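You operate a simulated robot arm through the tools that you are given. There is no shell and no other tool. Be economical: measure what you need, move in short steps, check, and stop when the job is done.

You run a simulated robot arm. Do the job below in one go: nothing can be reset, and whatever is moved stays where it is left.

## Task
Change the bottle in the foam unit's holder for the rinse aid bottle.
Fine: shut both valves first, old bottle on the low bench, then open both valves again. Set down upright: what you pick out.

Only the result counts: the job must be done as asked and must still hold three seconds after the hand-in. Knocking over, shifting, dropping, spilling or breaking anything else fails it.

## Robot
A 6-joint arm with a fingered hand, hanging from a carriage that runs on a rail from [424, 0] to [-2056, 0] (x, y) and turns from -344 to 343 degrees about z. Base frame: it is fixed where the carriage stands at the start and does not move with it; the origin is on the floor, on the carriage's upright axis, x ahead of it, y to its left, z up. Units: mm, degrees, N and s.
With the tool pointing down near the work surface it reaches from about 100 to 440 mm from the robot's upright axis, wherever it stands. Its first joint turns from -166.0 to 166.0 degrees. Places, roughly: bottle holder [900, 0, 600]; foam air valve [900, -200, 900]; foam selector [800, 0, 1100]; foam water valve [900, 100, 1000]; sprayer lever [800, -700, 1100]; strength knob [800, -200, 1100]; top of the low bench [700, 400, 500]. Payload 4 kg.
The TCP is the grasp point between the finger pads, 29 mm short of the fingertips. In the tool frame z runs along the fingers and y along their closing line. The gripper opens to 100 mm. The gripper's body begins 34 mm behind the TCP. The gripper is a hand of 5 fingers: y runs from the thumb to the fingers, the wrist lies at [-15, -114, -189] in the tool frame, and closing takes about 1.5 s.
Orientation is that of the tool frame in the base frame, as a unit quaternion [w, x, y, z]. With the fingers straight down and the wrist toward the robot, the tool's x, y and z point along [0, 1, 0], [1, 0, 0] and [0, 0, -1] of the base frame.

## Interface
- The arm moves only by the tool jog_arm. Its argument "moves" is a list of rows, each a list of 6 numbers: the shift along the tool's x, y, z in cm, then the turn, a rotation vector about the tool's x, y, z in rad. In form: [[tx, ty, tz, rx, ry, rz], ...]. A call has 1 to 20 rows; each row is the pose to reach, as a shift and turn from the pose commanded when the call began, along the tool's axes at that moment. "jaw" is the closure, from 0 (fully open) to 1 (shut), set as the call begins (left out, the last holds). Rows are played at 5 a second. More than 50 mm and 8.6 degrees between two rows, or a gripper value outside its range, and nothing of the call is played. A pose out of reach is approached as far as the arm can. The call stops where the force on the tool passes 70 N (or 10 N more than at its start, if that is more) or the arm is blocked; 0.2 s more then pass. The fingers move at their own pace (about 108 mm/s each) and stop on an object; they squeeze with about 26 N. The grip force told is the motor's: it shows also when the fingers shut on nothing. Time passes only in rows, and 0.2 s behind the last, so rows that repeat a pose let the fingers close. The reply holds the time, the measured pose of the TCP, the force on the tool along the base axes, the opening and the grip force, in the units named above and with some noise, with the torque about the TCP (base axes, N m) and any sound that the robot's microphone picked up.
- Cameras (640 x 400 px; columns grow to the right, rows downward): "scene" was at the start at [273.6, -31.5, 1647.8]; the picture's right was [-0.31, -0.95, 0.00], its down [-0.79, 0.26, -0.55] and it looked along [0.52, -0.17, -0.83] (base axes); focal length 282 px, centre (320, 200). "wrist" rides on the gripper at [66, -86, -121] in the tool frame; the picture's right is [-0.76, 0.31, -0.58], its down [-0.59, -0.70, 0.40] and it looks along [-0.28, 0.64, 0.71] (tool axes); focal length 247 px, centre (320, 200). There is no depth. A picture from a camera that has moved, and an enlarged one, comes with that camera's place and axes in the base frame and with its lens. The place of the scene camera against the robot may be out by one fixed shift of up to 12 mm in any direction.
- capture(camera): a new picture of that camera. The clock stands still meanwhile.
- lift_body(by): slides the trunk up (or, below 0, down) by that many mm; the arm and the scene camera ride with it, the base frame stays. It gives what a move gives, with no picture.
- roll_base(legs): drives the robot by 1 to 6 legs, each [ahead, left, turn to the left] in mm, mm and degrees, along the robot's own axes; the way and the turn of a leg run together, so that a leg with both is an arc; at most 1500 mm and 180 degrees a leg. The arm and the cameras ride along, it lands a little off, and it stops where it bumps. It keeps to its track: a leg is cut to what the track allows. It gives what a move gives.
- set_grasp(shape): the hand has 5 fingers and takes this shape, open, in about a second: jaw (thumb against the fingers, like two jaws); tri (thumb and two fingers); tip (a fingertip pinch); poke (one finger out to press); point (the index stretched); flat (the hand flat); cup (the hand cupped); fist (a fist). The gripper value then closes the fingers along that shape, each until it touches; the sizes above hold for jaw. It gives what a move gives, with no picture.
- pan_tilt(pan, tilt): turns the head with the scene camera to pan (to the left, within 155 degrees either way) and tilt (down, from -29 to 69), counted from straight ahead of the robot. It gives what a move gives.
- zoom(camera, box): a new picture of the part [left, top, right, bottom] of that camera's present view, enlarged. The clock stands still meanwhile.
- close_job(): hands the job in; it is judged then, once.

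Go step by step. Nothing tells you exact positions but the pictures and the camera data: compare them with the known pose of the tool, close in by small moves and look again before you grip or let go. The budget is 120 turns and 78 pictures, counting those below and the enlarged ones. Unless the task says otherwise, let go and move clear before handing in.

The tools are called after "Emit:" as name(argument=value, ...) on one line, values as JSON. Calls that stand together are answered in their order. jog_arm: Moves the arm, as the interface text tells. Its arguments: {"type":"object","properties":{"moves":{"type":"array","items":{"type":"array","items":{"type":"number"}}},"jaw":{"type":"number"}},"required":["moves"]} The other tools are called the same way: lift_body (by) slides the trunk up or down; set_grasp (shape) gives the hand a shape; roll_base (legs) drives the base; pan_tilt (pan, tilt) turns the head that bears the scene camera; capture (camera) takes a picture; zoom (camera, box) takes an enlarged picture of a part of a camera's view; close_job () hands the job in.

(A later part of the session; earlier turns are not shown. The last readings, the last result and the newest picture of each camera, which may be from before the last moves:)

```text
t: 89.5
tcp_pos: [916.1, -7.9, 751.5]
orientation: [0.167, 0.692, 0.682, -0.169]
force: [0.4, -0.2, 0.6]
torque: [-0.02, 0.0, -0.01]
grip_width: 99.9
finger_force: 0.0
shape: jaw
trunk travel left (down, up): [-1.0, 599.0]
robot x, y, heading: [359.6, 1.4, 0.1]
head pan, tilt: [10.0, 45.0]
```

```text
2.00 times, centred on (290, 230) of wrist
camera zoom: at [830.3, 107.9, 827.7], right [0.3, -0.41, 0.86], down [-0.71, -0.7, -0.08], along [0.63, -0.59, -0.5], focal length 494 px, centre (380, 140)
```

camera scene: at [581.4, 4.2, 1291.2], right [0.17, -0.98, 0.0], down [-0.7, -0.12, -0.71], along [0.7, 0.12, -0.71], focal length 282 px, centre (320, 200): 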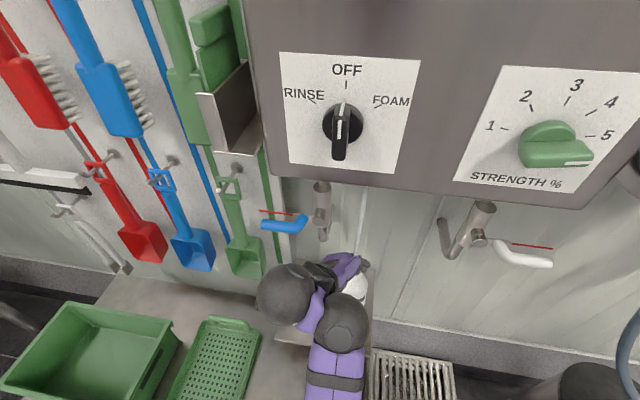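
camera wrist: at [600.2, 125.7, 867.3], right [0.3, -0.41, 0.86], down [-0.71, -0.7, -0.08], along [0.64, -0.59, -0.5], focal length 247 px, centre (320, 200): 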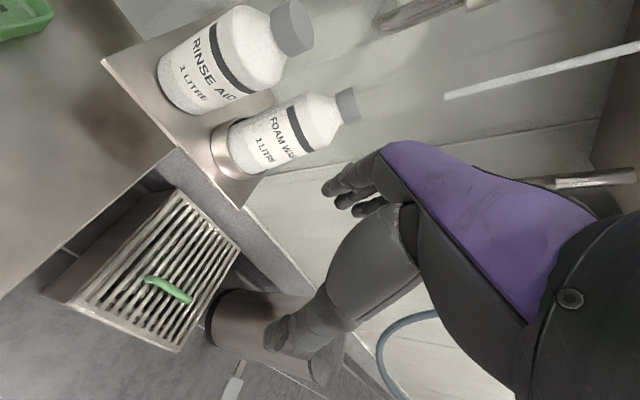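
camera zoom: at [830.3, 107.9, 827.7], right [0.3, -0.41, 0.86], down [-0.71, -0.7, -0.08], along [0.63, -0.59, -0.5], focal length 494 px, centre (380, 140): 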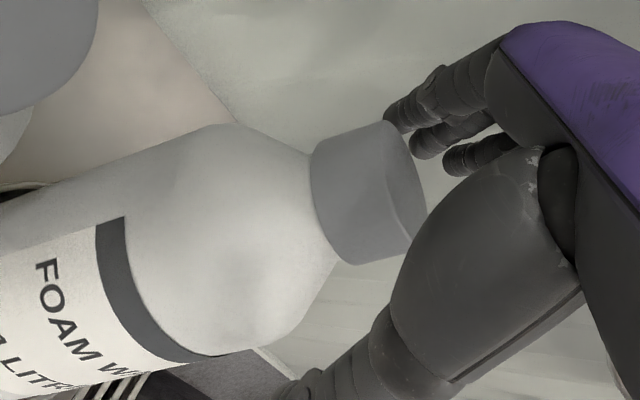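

Emit:
jog_arm(moves=[[0.7, 0, 0.15, 0, 0, 0], [1.4, 0, 0.3, 0, 0, 0], [1.4, 0, 0.3, 0, 0, 0]], jaw=0.35)

Emit:
zoom(camera="wrist", box=[140, 130, 440, 330])

```text
t: 90.3
tcp_pos: [915.9, 3.8, 743.3]
orientation: [0.168, 0.692, 0.681, -0.17]
force: [-0.3, -0.1, 0.1]
torque: [0.01, 0.01, 0.04]
grip_width: 65.3
finger_force: 0.1
shape: jaw
trunk travel left (down, up): [-1.0, 599.0]
robot x, y, heading: [358.6, 2.5, -0.3]
head pan, tilt: [10.0, 45.0]
```

```text
2.00 times, centred on (290, 230) of wrist
camera zoom: at [830.4, 119.1, 818.5], right [0.3, -0.41, 0.86], down [-0.71, -0.7, -0.08], along [0.63, -0.59, -0.5], focal length 494 px, centre (380, 140)
```

zoom: 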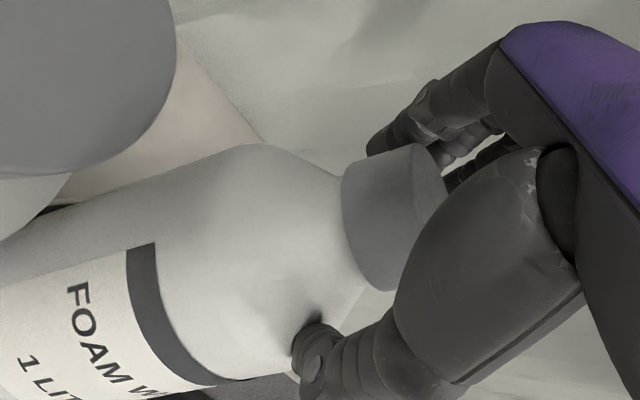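

The cap sits between thumb and fingers. I'll draw it back to upright.

Emit:
jog_arm(moves=[[0, -1, 0, 0, 0, 0], [0, -2, 0, 0, 0, 0], [0, -3, 0, 0, 0, 0], [0, -4, 0, 0, 0, 0], [0, -4.6, 0, 0, 0, 0], [0, -4.6, 0, 0, 0, 0]])

Emit:
zoom(camera="wrist", box=[80, 110, 440, 350])

```text
t: 91.7
tcp_pos: [869.5, 2.8, 743.4]
orientation: [0.167, 0.692, 0.682, -0.169]
force: [-0.5, 0.0, 1.0]
torque: [-0.01, -0.01, -0.01]
grip_width: 64.9
finger_force: 0.1
shape: jaw
trunk travel left (down, up): [-1.0, 599.0]
robot x, y, heading: [360.5, -2.6, -0.3]
head pan, tilt: [10.0, 45.0]
```

```text
1.67 times, centred on (260, 230) of wrist
camera zoom: at [784.0, 119.4, 818.4], right [0.3, -0.41, 0.86], down [-0.71, -0.7, -0.08], along [0.63, -0.59, -0.5], focal length 412 px, centre (420, 150)
```

zoom: 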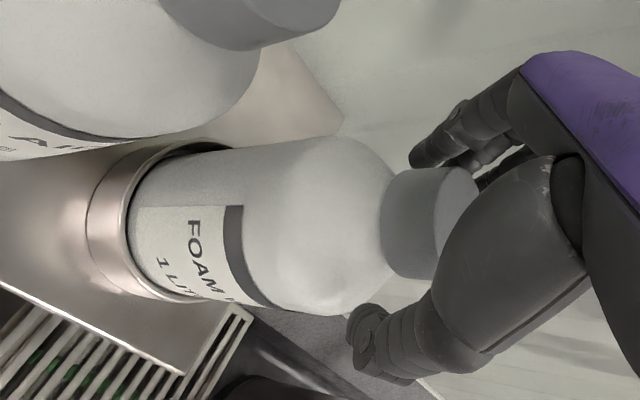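

The bottle is upright again. Closing on the cap.

Emit:
jog_arm(moves=[[0, 0, 0, 0, 0, 0], [0, 0, 0, 0, 0, 0], [0, 0, 0, 0, 0, 0], [0, 0, 0, 0, 0, 0], [0, 0, 0, 0, 0, 0], [0, 0, 0, 0, 0, 0], [0, 0, 0, 0, 0, 0], [0, 0, 0, 0, 0, 0]], jaw=1)

Emit:
lift_body(by=20)

Emit:
zoom(camera="wrist", box=[80, 110, 440, 350])

```text
t: 93.5
tcp_pos: [869.5, 4.9, 742.8]
orientation: [0.168, 0.691, 0.682, -0.169]
force: [-0.5, -0.6, -0.5]
torque: [0.06, -0.16, 0.05]
grip_width: 33.4
finger_force: 25.9
shape: jaw
trunk travel left (down, up): [-1.0, 599.0]
robot x, y, heading: [360.1, -0.1, -0.1]
head pan, tilt: [10.0, 45.0]
```

```text
t: 94.2
tcp_pos: [870.0, 4.0, 761.9]
orientation: [0.168, 0.691, 0.682, -0.17]
force: [-0.2, 0.2, -10.6]
torque: [-0.01, -0.03, 0.01]
grip_width: 33.5
finger_force: 25.6
shape: jaw
trunk travel left (down, up): [-21.0, 579.0]
robot x, y, heading: [359.8, -1.2, 0.1]
head pan, tilt: [10.0, 45.0]
```

```text
1.67 times, centred on (260, 230) of wrist
camera zoom: at [783.0, 119.4, 837.8], right [0.3, -0.41, 0.86], down [-0.71, -0.7, -0.08], along [0.63, -0.59, -0.5], focal length 412 px, centre (420, 150)
```

zoom: 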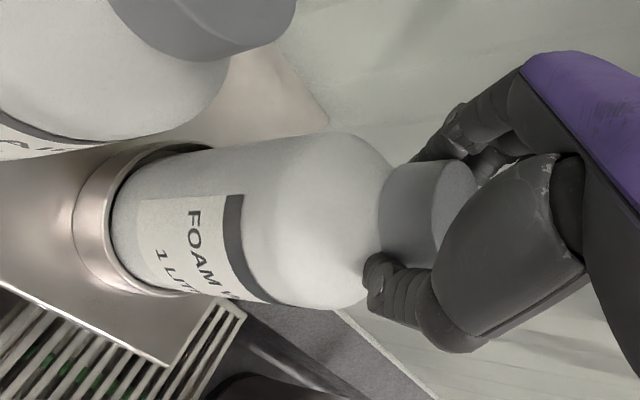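

The bottle is held, weight about 1 kg. I'll lift it clear of the ring and back out.

Emit:
lift_body(by=27)

Emit:
capture(camera="wrist")

```text
t: 94.9
tcp_pos: [868.8, 3.9, 789.3]
orientation: [0.168, 0.691, 0.682, -0.17]
force: [0.3, 1.1, -11.0]
torque: [0.04, 0.0, -0.01]
grip_width: 33.2
finger_force: 25.4
shape: jaw
trunk travel left (down, up): [-48.0, 552.0]
robot x, y, heading: [356.4, 1.4, -0.3]
head pan, tilt: [10.0, 45.0]
```

```text
11 pictures are left
camera wrist: at [783.0, 119.3, 865.0], right [0.3, -0.41, 0.86], down [-0.71, -0.7, -0.08], along [0.63, -0.59, -0.5], focal length 247 px, centre (320, 200)
```

wrist: 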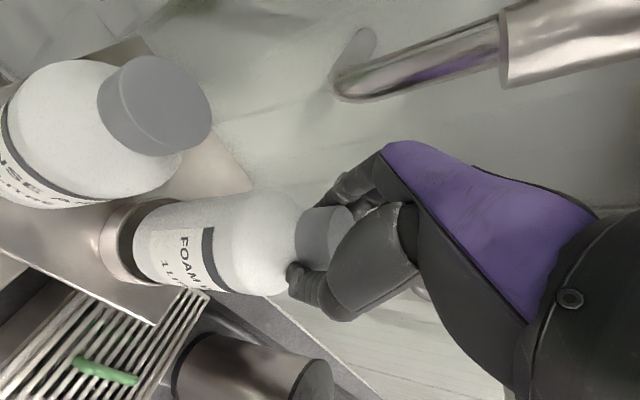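

Emit:
lift_body(by=10)

Emit:
roll_base(legs=[[-60, 0, 0]])

Emit:
roll_base(legs=[[-115, 0, 0]])

Emit:
capture(camera="scene")

```text
t: 95.5
tcp_pos: [868.1, 4.8, 799.4]
orientation: [0.168, 0.692, 0.682, -0.169]
force: [0.7, -0.3, -11.0]
torque: [0.04, 0.02, -0.03]
grip_width: 33.3
finger_force: 25.6
shape: jaw
trunk travel left (down, up): [-58.0, 542.0]
robot x, y, heading: [360.3, -0.6, 0.1]
head pan, tilt: [10.0, 45.0]
```

```text
t: 96.5
tcp_pos: [808.6, 4.8, 799.8]
orientation: [0.168, 0.692, 0.682, -0.17]
force: [-0.7, 0.0, -11.2]
torque: [0.07, 0.05, -0.03]
grip_width: 33.3
finger_force: 25.6
shape: jaw
trunk travel left (down, up): [-58.0, 542.0]
robot x, y, heading: [299.7, 0.6, -0.3]
head pan, tilt: [10.0, 45.0]
```

```text
t: 97.7
tcp_pos: [695.1, 3.4, 798.1]
orientation: [0.167, 0.692, 0.682, -0.17]
force: [-1.0, 0.5, -11.6]
torque: [0.05, 0.08, 0.04]
grip_width: 33.1
finger_force: 26.1
shape: jaw
trunk travel left (down, up): [-58.0, 542.0]
robot x, y, heading: [185.0, 1.8, -0.5]
head pan, tilt: [10.0, 45.0]
```

```text
10 pictures are left
camera scene: at [472.0, 3.6, 1347.7], right [0.17, -0.99, 0.0], down [-0.7, -0.12, -0.71], along [0.7, 0.12, -0.71], focal length 282 px, centre (320, 200)
```

scene: 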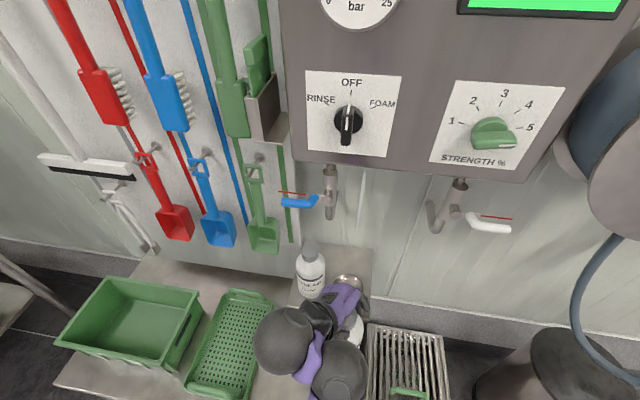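

The old bottle is out. I'll swing 13° left over the clear strip of the bench and lower.

Emit:
roll_base(legs=[[0, 0, 13.5]])

Emit:
lift_body(by=-56)

Emit:
jog_arm(moves=[[-1.4, 0, 2.65, 0, 0, 0], [-2.55, 0, 4.87, 0, 0, 0], [-2.55, 0, 4.87, 0, 0, 0]])

Emit:
capture(camera="wrist")

```text
t: 98.9
tcp_pos: [681.6, 122.0, 800.1]
orientation: [0.185, 0.607, 0.758, -0.149]
force: [-0.7, -0.4, -10.9]
torque: [0.0, 0.06, -0.01]
grip_width: 33.1
finger_force: 25.6
shape: jaw
trunk travel left (down, up): [-58.0, 542.0]
robot x, y, heading: [186.6, -0.2, 13.2]
head pan, tilt: [10.0, 45.0]
```

```text
t: 99.9
tcp_pos: [680.6, 121.8, 742.8]
orientation: [0.186, 0.607, 0.758, -0.149]
force: [0.2, 0.6, -11.1]
torque: [0.06, 0.08, 0.03]
grip_width: 32.8
finger_force: 25.9
shape: jaw
trunk travel left (down, up): [-2.0, 598.0]
robot x, y, heading: [188.2, 0.2, 13.1]
head pan, tilt: [10.0, 45.0]
```

```text
t: 100.7
tcp_pos: [691.0, 77.9, 711.4]
orientation: [0.186, 0.607, 0.758, -0.15]
force: [-0.8, 0.0, -11.6]
torque: [0.08, 0.03, 0.0]
grip_width: 33.3
finger_force: 25.8
shape: jaw
trunk travel left (down, up): [-2.0, 598.0]
robot x, y, heading: [185.6, -0.1, 13.0]
head pan, tilt: [10.0, 45.0]
```

```text
9 pictures are left
camera wrist: at [579.8, 171.5, 787.3], right [0.39, -0.33, 0.86], down [-0.53, -0.84, -0.08], along [0.75, -0.43, -0.5], focal length 247 px, centre (320, 200)
```

wrist: 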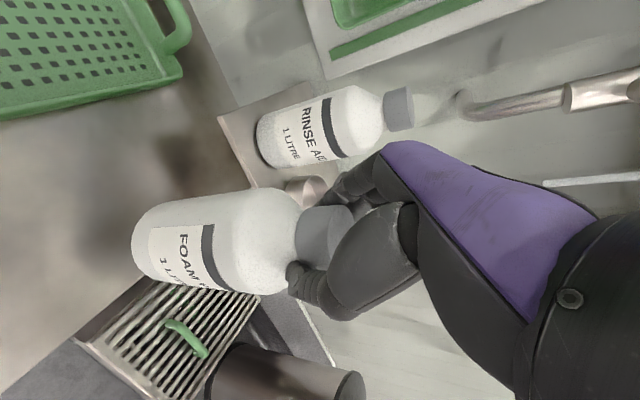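

I mixed a sign and drifted right; I'll correct to y ≈ 122 while lowering.

Emit:
jog_arm(moves=[[2.1, 0, 0.8, 0, 0, 0], [4.2, 0, 1.6, 0, 0, 0], [6.35, 0, 2.4, 0, 0, 0], [6.35, 0, 2.4, 0, 0, 0]])

Emit:
capture(camera="wrist")

```text
t: 101.7
tcp_pos: [667.3, 122.3, 687.8]
orientation: [0.185, 0.607, 0.758, -0.15]
force: [0.2, -0.8, -9.3]
torque: [-0.03, 0.0, 0.02]
grip_width: 33.0
finger_force: 25.7
shape: jaw
out of reach, approached as far as the arm can: row 2, 3, 4
trunk travel left (down, up): [-2.0, 598.0]
robot x, y, heading: [185.2, -3.2, 13.2]
head pan, tilt: [10.0, 45.0]
```

```text
8 pictures are left
camera wrist: at [556.4, 213.6, 764.7], right [0.39, -0.33, 0.86], down [-0.53, -0.84, -0.08], along [0.75, -0.43, -0.5], focal length 247 px, centre (320, 200)
```

wrist: 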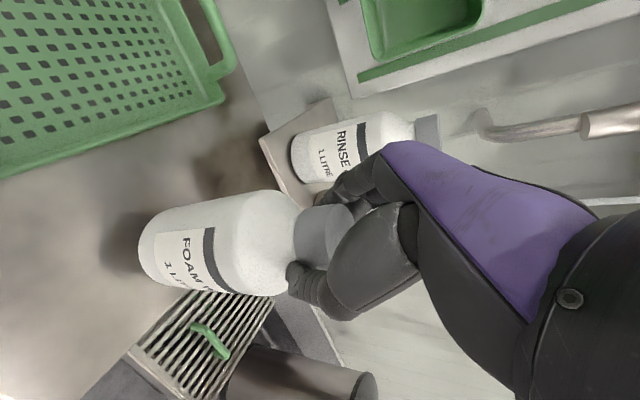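

Emit:
roll_base(legs=[[0, 0, 3]])

Emit:
jog_arm(moves=[[0, 0, 1, 0, 0, 0], [0, 0, 2, 0, 0, 0], [0, 0, 3, 0, 0, 0], [0, 0, 3.8, 0, 0, 0], [0, 0, 3.8, 0, 0, 0]])

```text
t: 102.5
tcp_pos: [660.4, 145.2, 688.5]
orientation: [0.189, 0.588, 0.773, -0.146]
force: [-0.1, 0.1, -10.7]
torque: [0.05, 0.06, -0.03]
grip_width: 32.8
finger_force: 25.8
shape: jaw
trunk travel left (down, up): [-2.0, 598.0]
robot x, y, heading: [181.3, -0.9, 16.3]
head pan, tilt: [10.0, 45.0]
```

```text
t: 103.7
tcp_pos: [651.4, 126.8, 682.3]
orientation: [0.187, 0.587, 0.774, -0.146]
force: [-0.4, 0.3, -10.4]
torque: [0.09, 0.03, 0.01]
grip_width: 33.1
finger_force: 26.2
shape: jaw
out of reach, approached as far as the arm can: row 1, 2, 3, 4, 5
trunk travel left (down, up): [-2.0, 598.0]
robot x, y, heading: [185.1, -3.3, 16.3]
head pan, tilt: [10.0, 45.0]
```

Reach seems limited by distance here, so I'll pull the arm in, keeping the bottle level, and then lower.

Emit:
jog_arm(moves=[[0, -3, 0, 0, 0, 0], [0, -6, 0, 0, 0, 0], [0, -9, 0, 0, 0, 0], [0.7, -9, 1.3, 0, 0, 0], [1.4, -9, 2.65, 0, 0, 0], [1.4, -9, 2.65, 0, 0, 0]])

```text
t: 105.1
tcp_pos: [563.9, 103.1, 654.6]
orientation: [0.186, 0.587, 0.774, -0.146]
force: [0.7, 0.0, -10.9]
torque: [0.05, 0.01, 0.0]
grip_width: 32.8
finger_force: 26.0
shape: jaw
trunk travel left (down, up): [-2.0, 598.0]
robot x, y, heading: [186.3, -2.9, 16.1]
head pan, tilt: [10.0, 45.0]
```

Emit:
roll_base(legs=[[95, 0, 0]])

Emit:
capture(camera="wrist")

```text
t: 106.2
tcp_pos: [656.6, 102.9, 652.7]
orientation: [0.187, 0.588, 0.774, -0.146]
force: [-0.1, -0.7, -10.9]
torque: [0.06, 0.06, -0.01]
grip_width: 33.0
finger_force: 26.0
shape: jaw
trunk travel left (down, up): [-2.0, 598.0]
robot x, y, heading: [276.1, -1.4, 16.0]
head pan, tilt: [10.0, 45.0]
```

```text
7 pictures are left
camera wrist: at [542.0, 190.0, 731.2], right [0.41, -0.31, 0.86], down [-0.49, -0.87, -0.08], along [0.77, -0.39, -0.51], focal length 247 px, centre (320, 200)
```

wrist: 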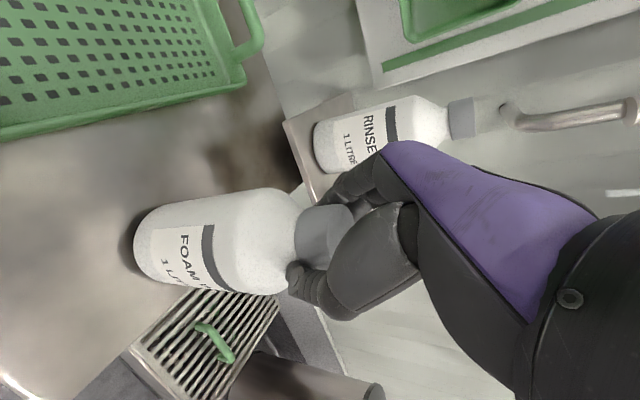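

Emit:
roll_base(legs=[[0, 0, 2]])

Emit:
jog_arm(moves=[[0.12, 0, 0.22, 0, 0, 0], [0.23, 0, 0.44, 0, 0, 0], [0.35, 0, 0.66, 0, 0, 0]])

```text
t: 107.0
tcp_pos: [651.7, 115.6, 653.7]
orientation: [0.189, 0.574, 0.783, -0.143]
force: [0.4, 0.2, -10.4]
torque: [0.06, 0.02, -0.01]
grip_width: 32.8
finger_force: 26.5
shape: jaw
trunk travel left (down, up): [-2.0, 598.0]
robot x, y, heading: [277.6, 0.8, 18.0]
head pan, tilt: [10.0, 45.0]
```

```text
t: 107.8
tcp_pos: [651.7, 116.4, 652.0]
orientation: [0.187, 0.574, 0.784, -0.145]
force: [0.3, 0.1, -10.9]
torque: [0.04, -0.01, 0.05]
grip_width: 32.8
finger_force: 26.2
shape: jaw
out of reach, approached as far as the arm can: row 2, 3
trunk travel left (down, up): [-2.0, 598.0]
robot x, y, heading: [277.9, 1.3, 18.0]
head pan, tilt: [10.0, 45.0]
```

Emit:
jog_arm(moves=[[0, -3, 0, 0, 0, 0], [0, -6, 0, 0, 0, 0], [0, -9, 0, 0, 0, 0], [0, -9, 0, 0, 0, 0]])

Emit:
roll_base(legs=[[95, 0, 0]])

Emit:
jog_arm(moves=[[0.12, 0, 0.22, 0, 0, 0], [0.23, 0, 0.44, 0, 0, 0], [0.35, 0, 0.66, 0, 0, 0], [0.35, 0, 0.66, 0, 0, 0]])

```text
t: 108.8
tcp_pos: [567.2, 88.0, 652.4]
orientation: [0.19, 0.574, 0.783, -0.144]
force: [1.5, -0.3, -11.3]
torque: [0.0, 0.0, -0.03]
grip_width: 32.6
finger_force: 25.6
shape: jaw
trunk travel left (down, up): [-2.0, 598.0]
robot x, y, heading: [279.4, -3.1, 18.2]
head pan, tilt: [10.0, 45.0]
```

```text
t: 109.9
tcp_pos: [655.7, 88.8, 651.8]
orientation: [0.189, 0.574, 0.784, -0.143]
force: [0.9, 0.4, -9.6]
torque: [0.06, -0.01, -0.01]
grip_width: 32.8
finger_force: 26.0
shape: jaw
trunk travel left (down, up): [-2.0, 598.0]
robot x, y, heading: [370.9, 0.2, 18.2]
head pan, tilt: [10.0, 45.0]
```

```text
t: 110.9
tcp_pos: [655.5, 88.9, 647.8]
orientation: [0.187, 0.574, 0.784, -0.145]
force: [-0.5, 0.1, -10.9]
torque: [0.04, 0.01, -0.02]
grip_width: 32.9
finger_force: 26.1
shape: jaw
out of reach, approached as far as the arm can: row 3, 4
trunk travel left (down, up): [-2.0, 598.0]
robot x, y, heading: [365.0, -1.4, 18.4]
head pan, tilt: [10.0, 45.0]
```

Emit:
roll_base(legs=[[0, 0, 6]])

Emit:
jog_arm(moves=[[0, 0, 0.5, 0, 0, 0], [0, 0, 1, 0, 0, 0], [0, 0, 1.5, 0, 0, 0], [0, 0, 2, 0, 0, 0], [0, 0, 2, 0, 0, 0]])

```text
t: 111.8
tcp_pos: [644.8, 118.4, 648.2]
orientation: [0.194, 0.533, 0.813, -0.134]
force: [-0.4, 0.4, -10.3]
torque: [0.05, 0.0, 0.02]
grip_width: 32.9
finger_force: 25.5
shape: jaw
trunk travel left (down, up): [-2.0, 598.0]
robot x, y, heading: [364.0, -3.3, 24.3]
head pan, tilt: [10.0, 45.0]
```

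```text
t: 113.0
tcp_pos: [644.6, 119.3, 648.5]
orientation: [0.194, 0.532, 0.813, -0.134]
force: [0.0, 0.0, -10.4]
torque: [-0.01, 0.03, -0.02]
grip_width: 33.1
finger_force: 26.3
shape: jaw
out of reach, approached as far as the arm can: row 1, 2, 3, 4, 5
trunk travel left (down, up): [-2.0, 598.0]
robot x, y, heading: [366.9, 2.5, 24.2]
head pan, tilt: [10.0, 45.0]
```

Emit:
zoom(camera="wrist", box=[80, 150, 320, 320])

```text
2.35 times, centred on (200, 235) of wrist
camera zoom: at [519.6, 189.6, 726.0], right [0.45, -0.25, 0.86], down [-0.37, -0.93, -0.07], along [0.81, -0.28, -0.51], focal length 581 px, centre (602, 118)
```

zoom: 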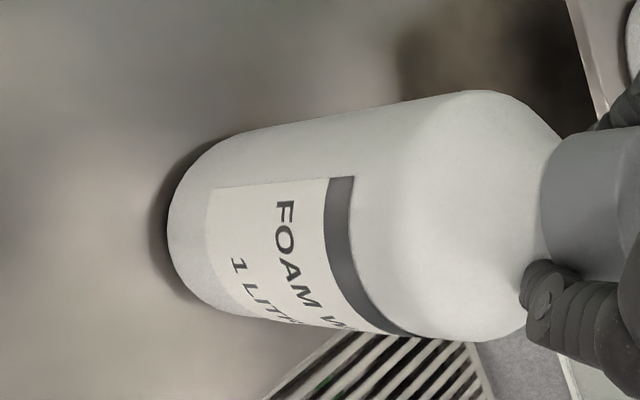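

The base is close to the bench. Reducing hand tilt by 0.1 rad buys height, and the bottle can pivot in the grip on touching down.

Emit:
jog_arm(moves=[[0, 0, 0, 0, 0.05, 0], [0, 0, 0, 0, 0.1, 0], [0.23, 0, 0.44, 0, 0.1, 0], [0.46, 0, 0.88, 0, 0.1, 0], [0.46, 0, 0.88, 0, 0.1, 0]])

```text
t: 114.2
tcp_pos: [644.9, 119.9, 640.2]
orientation: [0.155, 0.538, 0.822, -0.106]
force: [-7.1, 1.0, 32.6]
torque: [-0.02, -0.19, -0.11]
grip_width: 33.5
finger_force: 26.1
shape: jaw
trunk travel left (down, up): [-2.0, 598.0]
robot x, y, heading: [369.3, -2.3, 24.0]
head pan, tilt: [10.0, 45.0]
```

Contact with the bench. I'll ease the pressure and release.

Emit:
jog_arm(moves=[[-0.08, 0, -0.2, 0, 0, 0], [-0.12, 0, -0.3, 0, 0, 0], [-0.12, 0, -0.3, 0, 0, 0]])

Emit:
jog_arm(moves=[[0, 0, 0, 0, 0, 0], [0, 0, 0, 0, 0, 0], [0, 0, 0, 0, 0, 0], [0, 0, 0, 0, 0, 0], [0, 0, 0, 0, 0, 0]], jaw=0.2)

Emit:
lift_body(by=60)

Emit:
capture(camera="wrist")

```text
t: 115.0
tcp_pos: [644.5, 121.0, 640.8]
orientation: [0.152, 0.538, 0.822, -0.108]
force: [-2.0, 2.2, 11.8]
torque: [0.09, -0.23, 0.12]
grip_width: 33.9
finger_force: 25.8
shape: jaw
trunk travel left (down, up): [-2.0, 598.0]
robot x, y, heading: [370.3, -0.1, 24.0]
head pan, tilt: [10.0, 45.0]
```

```text
t: 116.2
tcp_pos: [644.6, 118.9, 640.7]
orientation: [0.153, 0.539, 0.821, -0.107]
force: [-0.7, 0.4, 0.6]
torque: [-0.02, 0.0, -0.02]
grip_width: 79.7
finger_force: 0.0
shape: jaw
trunk travel left (down, up): [-2.0, 598.0]
robot x, y, heading: [367.2, -0.1, 24.0]
head pan, tilt: [10.0, 45.0]
```

```text
t: 117.2
tcp_pos: [644.5, 118.3, 699.9]
orientation: [0.153, 0.538, 0.822, -0.108]
force: [1.1, -0.3, 0.4]
torque: [-0.01, 0.0, 0.0]
grip_width: 80.1
finger_force: 0.0
shape: jaw
trunk travel left (down, up): [-62.0, 538.0]
robot x, y, heading: [372.5, 0.3, 24.1]
head pan, tilt: [10.0, 45.0]
```

```text
5 pictures are left
camera wrist: at [523.2, 182.2, 790.1], right [0.49, -0.33, 0.81], down [-0.37, -0.92, -0.15], along [0.79, -0.23, -0.57], focal length 247 px, centre (320, 200)
```

wrist: 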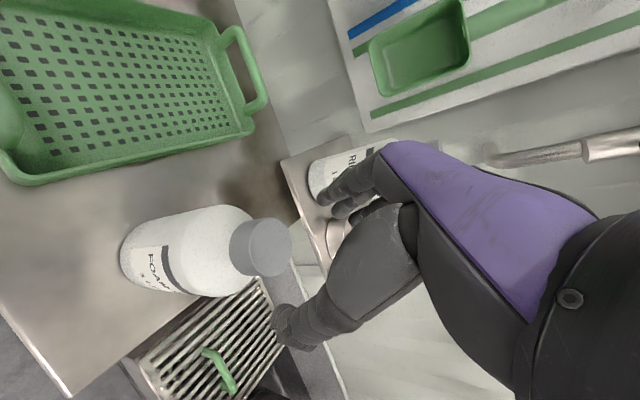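

The old bottle stands upright on the bench. Next I'll lift, back off and set up the same arm pose aimed at the rinse aid cap near (876,111).

Emit:
lift_body(by=60)

Emit:
roll_base(legs=[[-200, 0, 0], [0, 0, -12]])

Emit:
jog_arm(moves=[[0, 0, 0, 0, -0.1, 0], [0, 4, 0, 0, -0.1, 0], [0, 8, 0, 0, -0.1, 0], [0, 12, 0, 0, -0.1, 0], [0, 16, 0, 0, -0.1, 0], [0, 20, 0, 0, -0.1, 0], [0, 20.8, 0, 0, -0.1, 0], [0, 20.8, 0, 0, -0.1, 0]], jaw=0)

```text
t: 118.2
tcp_pos: [644.5, 119.4, 761.4]
orientation: [0.153, 0.538, 0.822, -0.108]
force: [0.0, 0.6, 0.3]
torque: [0.03, -0.02, -0.02]
grip_width: 80.0
finger_force: 0.0
shape: jaw
trunk travel left (down, up): [-122.0, 478.0]
robot x, y, heading: [370.3, 3.7, 24.0]
head pan, tilt: [10.0, 45.0]
```

```text
t: 120.6
tcp_pos: [483.1, 60.4, 762.5]
orientation: [0.141, 0.619, 0.762, -0.123]
force: [-1.3, 0.6, 1.5]
torque: [0.0, 0.0, 0.0]
grip_width: 79.7
finger_force: 0.1
shape: jaw
trunk travel left (down, up): [-122.0, 478.0]
robot x, y, heading: [184.1, 0.5, 12.2]
head pan, tilt: [10.0, 45.0]
```

```text
t: 122.4
tcp_pos: [660.7, 101.0, 799.1]
orientation: [0.177, 0.613, 0.754, -0.155]
force: [0.0, 0.4, 1.0]
torque: [-0.01, -0.01, -0.04]
grip_width: 99.9
finger_force: 0.2
shape: jaw
out of reach, approached as far as the arm can: row 1, 2, 3, 4, 5, 6, 7, 8
trunk travel left (down, up): [-122.0, 478.0]
robot x, y, heading: [186.1, -1.2, 12.6]
head pan, tilt: [10.0, 45.0]
```

Emit:
roll_base(legs=[[0, 0, 1.2]])

Emit:
roll_base(legs=[[218, 0, 0]])

Emit:
capture(camera="wrist")

```text
t: 123.2
tcp_pos: [658.7, 109.8, 799.8]
orientation: [0.179, 0.605, 0.761, -0.153]
force: [0.1, 0.1, -0.7]
torque: [-0.01, 0.02, 0.04]
grip_width: 100.0
finger_force: 0.1
shape: jaw
trunk travel left (down, up): [-122.0, 478.0]
robot x, y, heading: [187.3, -1.4, 13.5]
head pan, tilt: [10.0, 45.0]
```

```text
t: 124.8
tcp_pos: [871.7, 111.4, 800.6]
orientation: [0.179, 0.604, 0.761, -0.152]
force: [-0.2, -0.6, 0.5]
torque: [-0.03, 0.02, -0.01]
grip_width: 100.0
finger_force: 0.0
shape: jaw
trunk travel left (down, up): [-122.0, 478.0]
robot x, y, heading: [398.8, -0.3, 13.6]
head pan, tilt: [10.0, 45.0]
```

```text
4 pictures are left
camera wrist: at [761.3, 202.5, 877.4], right [0.4, -0.33, 0.85], down [-0.53, -0.85, -0.07], along [0.75, -0.42, -0.51], focal length 247 px, centre (320, 200)
```

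wrist: 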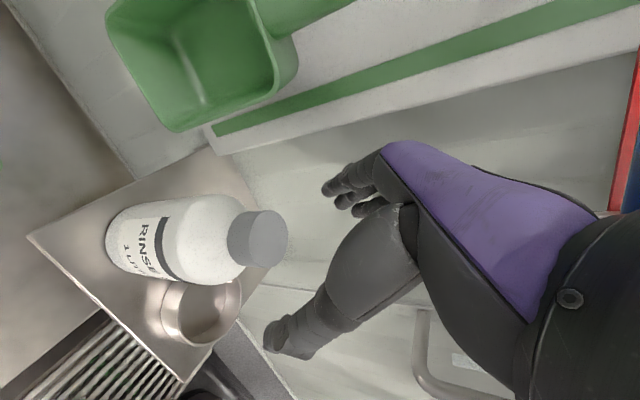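

The rinse aid cap is right below the open jaw. Lowering and gripping.

Emit:
lift_body(by=-69)

Emit:
jog_arm(moves=[[-0.2, 0.3, 0, 0, 0, 0], [-0.4, 0.3, 0, 0, 0, 0], [-0.4, 0.3, 0, 0, 0, 0]])

Emit:
jog_arm(moves=[[0, 0, 0, 0, 0, 0], [0, 0, 0, 0, 0, 0], [0, 0, 0, 0, 0, 0], [0, 0, 0, 0, 0, 0], [0, 0, 0, 0, 0, 0], [0, 0, 0, 0, 0, 0], [0, 0, 0, 0, 0, 0], [0, 0, 0, 0, 0, 0]], jaw=1)

Emit:
lift_body(by=15)

```text
t: 125.9
tcp_pos: [869.5, 110.0, 730.1]
orientation: [0.179, 0.604, 0.761, -0.153]
force: [0.4, -0.2, 0.4]
torque: [-0.01, 0.0, -0.02]
grip_width: 99.8
finger_force: 0.0
shape: jaw
trunk travel left (down, up): [-53.0, 547.0]
robot x, y, heading: [399.5, -0.4, 13.6]
head pan, tilt: [10.0, 45.0]
```

```text
t: 126.7
tcp_pos: [874.6, 107.8, 731.4]
orientation: [0.179, 0.604, 0.761, -0.152]
force: [0.3, -0.8, -0.8]
torque: [-0.02, 0.0, -0.01]
grip_width: 99.9
finger_force: 0.0
shape: jaw
trunk travel left (down, up): [-53.0, 547.0]
robot x, y, heading: [396.6, 3.9, 13.7]
head pan, tilt: [10.0, 45.0]
```

```text
t: 128.5
tcp_pos: [874.3, 107.9, 731.6]
orientation: [0.18, 0.604, 0.761, -0.152]
force: [-0.8, -3.4, 5.7]
torque: [-0.04, 0.0, -0.07]
grip_width: 27.9
finger_force: 26.1
shape: jaw
trunk travel left (down, up): [-53.0, 547.0]
robot x, y, heading: [401.4, 4.7, 13.7]
head pan, tilt: [10.0, 45.0]
```

```text
t: 129.1
tcp_pos: [871.5, 107.4, 745.5]
orientation: [0.178, 0.604, 0.761, -0.154]
force: [-0.4, -0.6, -11.4]
torque: [-0.03, 0.06, 0.01]
grip_width: 25.7
finger_force: 25.8
shape: jaw
trunk travel left (down, up): [-68.0, 532.0]
robot x, y, heading: [399.1, -1.4, 13.4]
head pan, tilt: [10.0, 45.0]
```

Emit:
zoom(camera="wrist", box=[80, 110, 440, 350])

```text
1.67 times, centred on (260, 230) of wrist
camera zoom: at [763.5, 199.5, 824.0], right [0.41, -0.33, 0.85], down [-0.53, -0.85, -0.07], along [0.75, -0.42, -0.52], focal length 412 px, centre (420, 150)
```

zoom: 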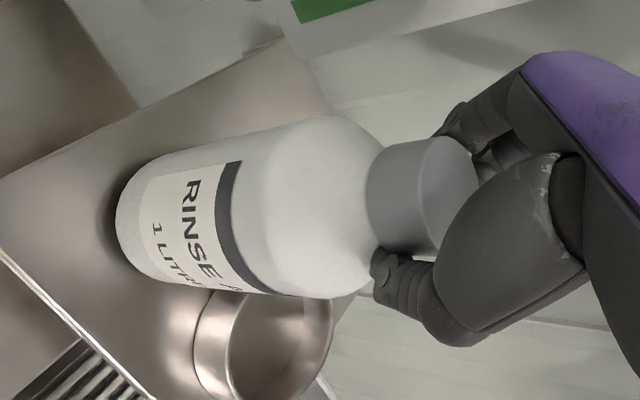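

The grip is about 10 mm off the cap's axis. I'll set it back down and regrip centred.

Emit:
lift_body(by=-15)

Emit:
jog_arm(moves=[[0, 0, 0, 0, 0, 0], [0, 0, 0, 0, 0, 0], [0, 0, 0, 0, 0, 0], [0.5, 0.2, 0, 0, 0, 0], [0.98, 0.2, 0, 0, 0, 0], [0.98, 0.2, 0, 0, 0, 0]], jaw=0.2)

Emit:
jog_arm(moves=[[0, 0, 0, 0, 0, 0], [0, 0, 0, 0, 0, 0], [0, 0, 0, 0, 0, 0], [0, 0, 0, 0, 0, 0], [0, 0, 0, 0, 0, 0], [0, 0, 0, 0, 0, 0], [0, 0, 0, 0, 0, 0], [0, 0, 0, 0, 0, 0]], jaw=1)

Emit:
lift_body(by=15)

```text
t: 129.8
tcp_pos: [877.4, 106.2, 735.9]
orientation: [0.182, 0.606, 0.759, -0.152]
force: [1.5, -5.2, 17.1]
torque: [-0.04, -0.28, -0.08]
grip_width: 26.0
finger_force: 26.2
shape: jaw
trunk travel left (down, up): [-53.0, 547.0]
robot x, y, heading: [398.3, 1.4, 13.6]
head pan, tilt: [10.0, 45.0]
```

```text
t: 131.2
tcp_pos: [872.6, 117.1, 730.1]
orientation: [0.178, 0.604, 0.761, -0.153]
force: [-0.5, -0.3, -0.1]
torque: [-0.01, -0.03, -0.01]
grip_width: 79.6
finger_force: 0.0
shape: jaw
out of reach, approached as far as the arm can: row 5, 6
trunk travel left (down, up): [-53.0, 547.0]
robot x, y, heading: [395.6, 0.1, 13.6]
head pan, tilt: [10.0, 45.0]
```

```text
t: 133.0
tcp_pos: [872.8, 116.7, 730.1]
orientation: [0.177, 0.605, 0.761, -0.153]
force: [-4.4, 0.6, 9.9]
torque: [-0.07, -0.01, -0.09]
grip_width: 39.4
finger_force: 25.9
shape: jaw
trunk travel left (down, up): [-53.0, 547.0]
robot x, y, heading: [396.8, 2.8, 13.7]
head pan, tilt: [10.0, 45.0]
```

```text
t: 133.6
tcp_pos: [871.0, 116.4, 743.3]
orientation: [0.176, 0.605, 0.761, -0.155]
force: [-0.4, 0.0, -11.3]
torque: [0.1, 0.13, 0.01]
grip_width: 36.4
finger_force: 25.5
shape: jaw
trunk travel left (down, up): [-68.0, 532.0]
robot x, y, heading: [399.2, 2.2, 13.5]
head pan, tilt: [10.0, 45.0]
```

The grip is now centred. I'll lift clear of the ring height, back out, swing to the holder line and come in.

Emit:
lift_body(by=52)

Emit:
roll_base(legs=[[-140, 0, 0]])

Emit:
roll_base(legs=[[0, 0, -13.1]])

```text
t: 134.5
tcp_pos: [872.2, 116.9, 796.9]
orientation: [0.177, 0.605, 0.761, -0.154]
force: [0.0, -0.3, -10.6]
torque: [0.13, 0.12, 0.02]
grip_width: 36.2
finger_force: 26.0
shape: jaw
trunk travel left (down, up): [-120.0, 480.0]
robot x, y, heading: [395.6, -0.0, 13.8]
head pan, tilt: [10.0, 45.0]
```

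```text
t: 135.8
tcp_pos: [735.4, 116.4, 795.4]
orientation: [0.177, 0.604, 0.762, -0.154]
force: [-0.6, -0.2, -11.4]
torque: [0.11, 0.14, 0.02]
grip_width: 36.2
finger_force: 25.8
shape: jaw
trunk travel left (down, up): [-120.0, 480.0]
robot x, y, heading: [261.1, -4.1, 13.2]
head pan, tilt: [10.0, 45.0]
```

```text
t: 137.1
tcp_pos: [750.7, 5.3, 795.6]
orientation: [0.159, 0.689, 0.686, -0.172]
force: [-0.1, -0.8, -9.6]
torque: [0.16, 0.07, -0.02]
grip_width: 35.5
finger_force: 26.4
shape: jaw
trunk travel left (down, up): [-120.0, 480.0]
robot x, y, heading: [266.1, -0.4, 0.4]
head pan, tilt: [10.0, 45.0]
```

Emit:
roll_base(legs=[[121, 0, 0]])

Emit:
zoom(camera="wrist", box=[50, 130, 410, 370])

```text
t: 138.3
tcp_pos: [871.8, 5.8, 797.4]
orientation: [0.158, 0.688, 0.687, -0.173]
force: [0.5, 0.2, -9.7]
torque: [0.2, -0.01, 0.0]
grip_width: 35.1
finger_force: 25.6
shape: jaw
trunk travel left (down, up): [-120.0, 480.0]
robot x, y, heading: [380.0, -1.1, 0.4]
head pan, tilt: [10.0, 45.0]
```

```text
1.67 times, centred on (230, 250) of wrist
camera zoom: at [786.2, 119.5, 875.5], right [0.32, -0.41, 0.85], down [-0.71, -0.7, -0.07], along [0.63, -0.58, -0.52], focal length 412 px, centre (470, 117)
```

zoom: 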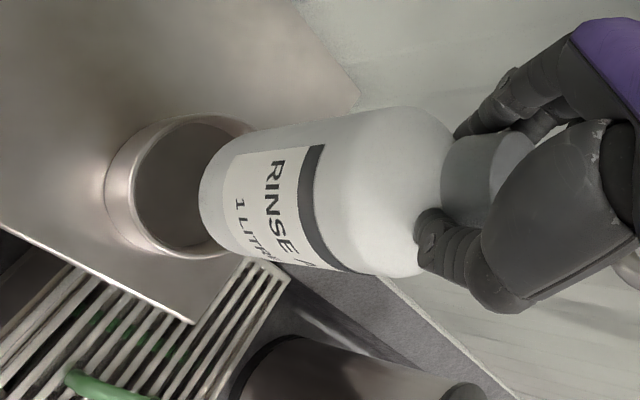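

The bottle is nearly over the ring. I'll trim about 4 mm forward and level it slightly, then lower in stages while watching the force.

Emit:
jog_arm(moves=[[0.1, 0.4, 0, 0, 0.03, 0], [0.1, 0.4, 0, 0, 0.06, 0], [0.1, 0.4, 0, 0, 0.06, 0]])

Emit:
lift_body(by=-22)

Emit:
lift_body(by=-8)

```text
t: 139.1
tcp_pos: [874.8, 5.9, 796.4]
orientation: [0.137, 0.692, 0.692, -0.153]
force: [-0.2, -0.5, -11.7]
torque: [0.14, 0.07, 0.01]
grip_width: 35.3
finger_force: 25.9
shape: jaw
trunk travel left (down, up): [-120.0, 480.0]
robot x, y, heading: [383.5, 1.6, 0.5]
head pan, tilt: [10.0, 45.0]
```

```text
t: 139.8
tcp_pos: [874.0, 6.2, 773.6]
orientation: [0.137, 0.692, 0.692, -0.153]
force: [0.8, 0.2, -10.3]
torque: [0.13, 0.05, 0.02]
grip_width: 35.1
finger_force: 26.0
shape: jaw
trunk travel left (down, up): [-98.0, 502.0]
robot x, y, heading: [383.0, 0.8, 0.5]
head pan, tilt: [10.0, 45.0]
```

```text
t: 140.3
tcp_pos: [877.4, 5.9, 768.3]
orientation: [0.14, 0.693, 0.691, -0.15]
force: [-5.6, -0.7, 18.3]
torque: [-0.07, -0.14, -0.07]
grip_width: 35.6
finger_force: 26.3
shape: jaw
trunk travel left (down, up): [-90.0, 510.0]
robot x, y, heading: [383.6, -0.1, 0.4]
head pan, tilt: [10.0, 45.0]
```

It touched the ring's rim, so I'll raise it slightly and look.

Emit:
lift_body(by=6)

Emit:
zoom(camera="wrist", box=[80, 170, 290, 310])

```text
t: 140.9
tcp_pos: [875.2, 6.7, 770.1]
orientation: [0.137, 0.692, 0.692, -0.153]
force: [0.1, 0.2, -6.5]
torque: [0.09, -0.17, 0.02]
grip_width: 35.3
finger_force: 26.4
shape: jaw
trunk travel left (down, up): [-96.0, 504.0]
robot x, y, heading: [381.0, 1.0, 0.4]
head pan, tilt: [10.0, 45.0]
```

```text
2.86 times, centred on (185, 240) of wrist
camera zoom: at [789.5, 115.8, 856.4], right [0.32, -0.46, 0.82], down [-0.71, -0.7, -0.11], along [0.63, -0.55, -0.55], focal length 706 px, centre (706, 86)
```

zoom: 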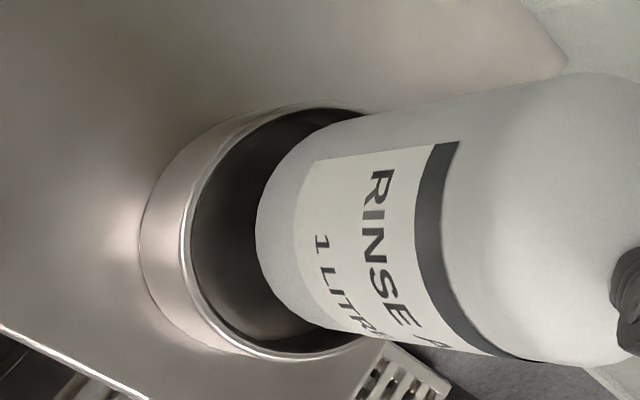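

The base sits about 9 mm too far forward and 12 mm too far right of the ring centre, which matches the contact torque. I'll raise, shift and lower again.

Emit:
lift_body(by=5)

Emit:
jog_arm(moves=[[0.5, -0.4, -0.22, 0, 0, 0], [1.01, -0.8, -0.44, 0, 0, 0], [1.01, -0.8, -0.44, 0, 0, 0]])

Emit:
lift_body(by=-12)

```text
t: 141.4
tcp_pos: [875.1, 6.8, 775.5]
orientation: [0.138, 0.693, 0.692, -0.152]
force: [0.1, -0.2, -10.8]
torque: [0.17, 0.05, 0.01]
grip_width: 35.0
finger_force: 25.7
shape: jaw
trunk travel left (down, up): [-101.0, 499.0]
robot x, y, heading: [381.0, 1.0, 0.4]
head pan, tilt: [10.0, 45.0]
```

```text
t: 142.2
tcp_pos: [867.4, 17.0, 777.0]
orientation: [0.137, 0.692, 0.692, -0.153]
force: [0.4, 0.0, -10.6]
torque: [0.15, 0.07, 0.03]
grip_width: 34.8
finger_force: 25.8
shape: jaw
trunk travel left (down, up): [-101.0, 499.0]
robot x, y, heading: [382.7, -1.0, 0.7]
head pan, tilt: [10.0, 45.0]
```

```text
t: 142.8
tcp_pos: [866.3, 17.9, 765.3]
orientation: [0.137, 0.692, 0.692, -0.153]
force: [0.1, -0.1, -10.2]
torque: [0.13, 0.04, -0.01]
grip_width: 34.9
finger_force: 26.6
shape: jaw
trunk travel left (down, up): [-89.0, 511.0]
robot x, y, heading: [381.6, 2.3, 0.7]
head pan, tilt: [10.0, 45.0]
```

No contact now below the earlier touch height. I'll continue down in small steps.

Emit:
lift_body(by=-8)

Emit:
lift_body(by=-7)

```text
t: 143.4
tcp_pos: [867.4, 18.5, 757.6]
orientation: [0.137, 0.693, 0.691, -0.153]
force: [0.5, 0.1, -10.8]
torque: [0.12, 0.05, 0.02]
grip_width: 35.0
finger_force: 26.5
shape: jaw
trunk travel left (down, up): [-81.0, 519.0]
robot x, y, heading: [384.2, 1.5, 0.2]
head pan, tilt: [10.0, 45.0]
```

```text
t: 144.0
tcp_pos: [866.7, 18.2, 750.1]
orientation: [0.137, 0.693, 0.691, -0.153]
force: [-0.1, 0.2, -11.3]
torque: [0.15, 0.06, 0.01]
grip_width: 34.9
finger_force: 26.2
shape: jaw
trunk travel left (down, up): [-74.0, 526.0]
robot x, y, heading: [381.0, -0.6, 0.3]
head pan, tilt: [10.0, 45.0]
```

Emit:
lift_body(by=-6)

Emit:
lift_body(by=-4)

```text
t: 144.5
tcp_pos: [868.3, 18.0, 744.6]
orientation: [0.137, 0.692, 0.692, -0.153]
force: [-0.9, -0.3, -9.8]
torque: [0.11, 0.07, -0.02]
grip_width: 34.6
finger_force: 26.6
shape: jaw
trunk travel left (down, up): [-68.0, 532.0]
robot x, y, heading: [379.6, 0.9, 0.4]
head pan, tilt: [10.0, 45.0]
```

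```text
t: 145.1
tcp_pos: [869.0, 17.1, 742.7]
orientation: [0.139, 0.692, 0.692, -0.152]
force: [-0.2, -2.6, 2.4]
torque: [0.05, 0.06, -0.05]
grip_width: 35.0
finger_force: 26.1
shape: jaw
trunk travel left (down, up): [-64.0, 536.0]
robot x, y, heading: [384.3, 0.1, 0.3]
head pan, tilt: [10.0, 45.0]
```

The bottle has seated in the ring at the expected height. Releasing and rising straight up, well above the cap before backing out.

Emit:
jog_arm(moves=[[0, 0, 0, 0, 0, 0], [0, 0, 0, 0, 0, 0], [0, 0, 0, 0, 0, 0], [0, 0, 0, 0, 0, 0], [0, 0, 0, 0, 0, 0]], jaw=0.15)

Emit:
lift_body(by=62)

Emit:
roll_base(legs=[[-250, 0, 0]])

Emit:
capture(camera="scene")

```text
t: 146.2
tcp_pos: [867.7, 17.7, 740.5]
orientation: [0.138, 0.693, 0.691, -0.152]
force: [0.9, -0.5, 0.0]
torque: [-0.03, -0.02, -0.03]
grip_width: 84.7
finger_force: 0.1
shape: jaw
trunk travel left (down, up): [-64.0, 536.0]
robot x, y, heading: [384.2, 1.5, 0.7]
head pan, tilt: [10.0, 45.0]
```

```text
t: 147.3
tcp_pos: [867.2, 18.5, 802.8]
orientation: [0.137, 0.693, 0.691, -0.152]
force: [-0.3, 0.5, 0.2]
torque: [-0.02, 0.01, 0.01]
grip_width: 84.7
finger_force: 0.0
shape: jaw
trunk travel left (down, up): [-126.0, 474.0]
robot x, y, heading: [381.5, 1.3, 0.5]
head pan, tilt: [10.0, 45.0]
```

```text
t: 149.1
tcp_pos: [616.6, 17.7, 801.9]
orientation: [0.138, 0.692, 0.692, -0.152]
force: [-0.1, -0.2, -0.1]
torque: [-0.01, 0.03, 0.01]
grip_width: 84.9
finger_force: 0.0
shape: jaw
trunk travel left (down, up): [-126.0, 474.0]
robot x, y, heading: [132.9, -1.5, 0.7]
head pan, tilt: [10.0, 45.0]
```

```text
0 pictures are left
camera scene: at [419.6, 7.3, 1416.0], right [0.18, -0.98, 0.0], down [-0.7, -0.13, -0.71], along [0.69, 0.13, -0.71], focal length 282 px, centre (320, 200)
```

scene: 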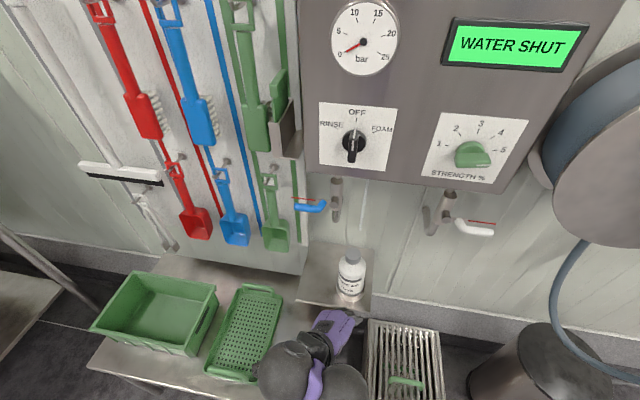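

Rinse aid stands upright in the holder, the shelf is clear, and both levers are still horizontal. With no pictures left, I'll reopen the valves from the recorded poses and forces, starting by returning the hand to its fingers-forward pose in free space.

Emit:
roll_base(legs=[[-190, 0, -0.7]])

Emit:
lift_body(by=-40)

Emit:
jog_arm(moves=[[0, 0, 0, 0, 0.12, 0], [0, 0, 0, 0, 0.24, 0], [0, 0, 0, 0, 0.36, 0], [0, 0, 0, 0, 0.42, 0]], jaw=0.6)

Emit:
jog_arm(moves=[[-0.9, 2.9, -4, 0, 0, 0], [-1.8, 5.8, -8, 0, 0, 0], [-2.7, 8.8, -12, 0, 0, 0], [-3.6, 11.7, -16, 0, 0, 0], [-4.5, 14.6, -20, 0, 0, 0], [-5.4, 17.6, -24.4, 0, 0, 0], [-5.4, 17.6, -24.4, 0, 0, 0]])

```text
t: 150.6
tcp_pos: [427.6, 12.1, 802.3]
orientation: [0.137, 0.696, 0.688, -0.153]
force: [-0.3, 0.4, 0.0]
torque: [0.0, 0.01, 0.01]
grip_width: 85.0
finger_force: 0.1
shape: jaw
trunk travel left (down, up): [-126.0, 474.0]
robot x, y, heading: [-58.2, 1.0, -0.2]
head pan, tilt: [10.0, 45.0]
```

```text
t: 151.5
tcp_pos: [428.9, 12.9, 762.4]
orientation: [0.137, 0.696, 0.688, -0.154]
force: [-0.2, -0.4, 0.4]
torque: [0.0, -0.01, -0.03]
grip_width: 85.1
finger_force: 0.1
shape: jaw
trunk travel left (down, up): [-86.0, 514.0]
robot x, y, heading: [-54.9, -0.9, -0.1]
head pan, tilt: [10.0, 45.0]
```

```text
t: 152.5
tcp_pos: [428.1, 13.1, 763.5]
orientation: [-0.01, 0.712, 0.702, -0.004]
force: [-0.2, 0.6, 0.0]
torque: [0.02, 0.01, 0.0]
grip_width: 40.3
finger_force: 0.2
shape: jaw
trunk travel left (down, up): [-86.0, 514.0]
robot x, y, heading: [-58.6, -1.6, -0.4]
head pan, tilt: [10.0, 45.0]
```

```text
refused: row 1 steps farther than a row can; nothing moved
```

Emit:
jog_arm(moves=[[-0.8, 2.5, -3.5, 0, 0, 0], [-1.6, 5, -7, 0, 0, 0], [-2.4, 7.5, -10.5, 0, 0, 0], [-3.2, 10, -14, 0, 0, 0], [-4, 12.5, -17.5, 0, 0, 0], [-4.8, 15, -21, 0, 0, 0], [-5.4, 17.6, -24.4, 0, 0, 0], [-5.4, 17.6, -24.4, 0, 0, 0]])

Emit:
jog_arm(moves=[[0, 0, 0, 0, 0, 0.14], [0, 0, 0, 0, 0, 0.28], [0, 0, 0, 0, 0, 0.42], [0, 0, 0, 0, 0, 0.56], [0, 0, 0, 0, 0, 0.7], [0, 0, 0, 0, 0, 0.84], [0, 0, 0, 0, 0, 0.98], [0, 0, 0, 0, 0, 1.12], [0, 0, 0, 0, 0, 1.26], [0, 0, 0, 0, 0, 1.4], [0, 0, 0, 0, 0, 1.54]])

```text
t: 154.3
tcp_pos: [606.9, -45.8, 1002.9]
orientation: [-0.01, 0.713, 0.701, -0.004]
force: [0.1, -0.3, 0.2]
torque: [0.0, 0.0, -0.01]
grip_width: 40.6
finger_force: 0.0
shape: jaw
trunk travel left (down, up): [-86.0, 514.0]
robot x, y, heading: [-58.5, -0.3, -0.2]
head pan, tilt: [10.0, 45.0]
```

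```text
t: 156.7
tcp_pos: [600.5, -64.2, 1002.8]
orientation: [-0.099, 0.994, 0.052, -0.002]
force: [0.9, 1.0, 0.7]
torque: [0.02, 0.01, -0.01]
grip_width: 40.0
finger_force: 0.1
shape: jaw
out of reach, approached as far as the arm can: row 5, 6, 7, 8, 9, 10, 11
trunk travel left (down, up): [-86.0, 514.0]
robot x, y, heading: [-58.3, 1.9, -0.4]
head pan, tilt: [10.0, 45.0]
```

Emit:
jog_arm(moves=[[1.4, -0.6, -0.5, 0, 0.13, 0], [2.7, -1.2, -1.1, 0, 0.26, 0], [4.1, -1.9, -1.6, 0, 0.39, 0], [5.4, -2.5, -2.2, 0, 0.52, 0], [6.8, -3.1, -2.7, 0, 0.63, 0], [6.8, -3.1, -2.7, 0, 0.63, 0]], jaw=1)

Emit:
jog_arm(moves=[[0, 0, 0, 0, 0, 0.14], [0, 0, 0, 0, 0, 0.28], [0, 0, 0, 0, 0, 0.42], [0, 0, 0, 0, 0, 0.56], [0, 0, 0, 0, 0, 0.7], [0, 0, 0, 0, 0, 0.84], [0, 0, 0, 0, 0, 0.98], [0, 0, 0, 0, 0, 1.12], [0, 0, 0, 0, 0, 1.26], [0, 0, 0, 0, 0, 1.4], [0, 0, 0, 0, 0, 1.54]])

Emit:
jog_arm(moves=[[0, 0, 0, 0.14, 0, 0], [0, 0, 0, 0.28, 0, 0], [0, 0, 0, 0.42, 0, 0], [0, 0, 0, 0.56, 0, 0], [0, 0, 0, 0.65, 0, 0], [0, 0, 0, 0.65, 0, 0]])

```text
t: 158.1
tcp_pos: [663.4, -33.2, 1034.8]
orientation: [-0.11, 0.945, 0.019, 0.307]
force: [-0.8, 0.2, 0.5]
torque: [-0.03, -0.01, 0.02]
grip_width: 0.1
finger_force: 26.1
shape: jaw
out of reach, approached as far as the arm can: row 1, 2, 3, 4
trunk travel left (down, up): [-86.0, 514.0]
robot x, y, heading: [-56.3, 1.5, -0.1]
head pan, tilt: [10.0, 45.0]
```

```text
t: 160.5
tcp_pos: [644.9, -41.2, 1033.1]
orientation: [-0.292, 0.692, -0.644, 0.142]
force: [0.2, 0.4, 0.2]
torque: [0.0, 0.02, 0.0]
grip_width: 0.0
finger_force: 26.1
shape: jaw
out of reach, approached as far as the arm can: row 3, 4, 5, 10, 11
trunk travel left (down, up): [-86.0, 514.0]
robot x, y, heading: [-55.5, 4.7, 0.1]
head pan, tilt: [10.0, 45.0]
```

```text
t: 161.9
tcp_pos: [644.2, -41.8, 1032.9]
orientation: [0.498, -0.562, 0.564, -0.342]
force: [-0.8, 0.7, 0.6]
torque: [0.01, 0.03, 0.0]
grip_width: 0.0
finger_force: 25.9
shape: jaw
out of reach, approached as far as the arm can: row 1, 2, 3
trunk travel left (down, up): [-86.0, 514.0]
robot x, y, heading: [-54.0, -1.3, -0.0]
head pan, tilt: [10.0, 45.0]
```

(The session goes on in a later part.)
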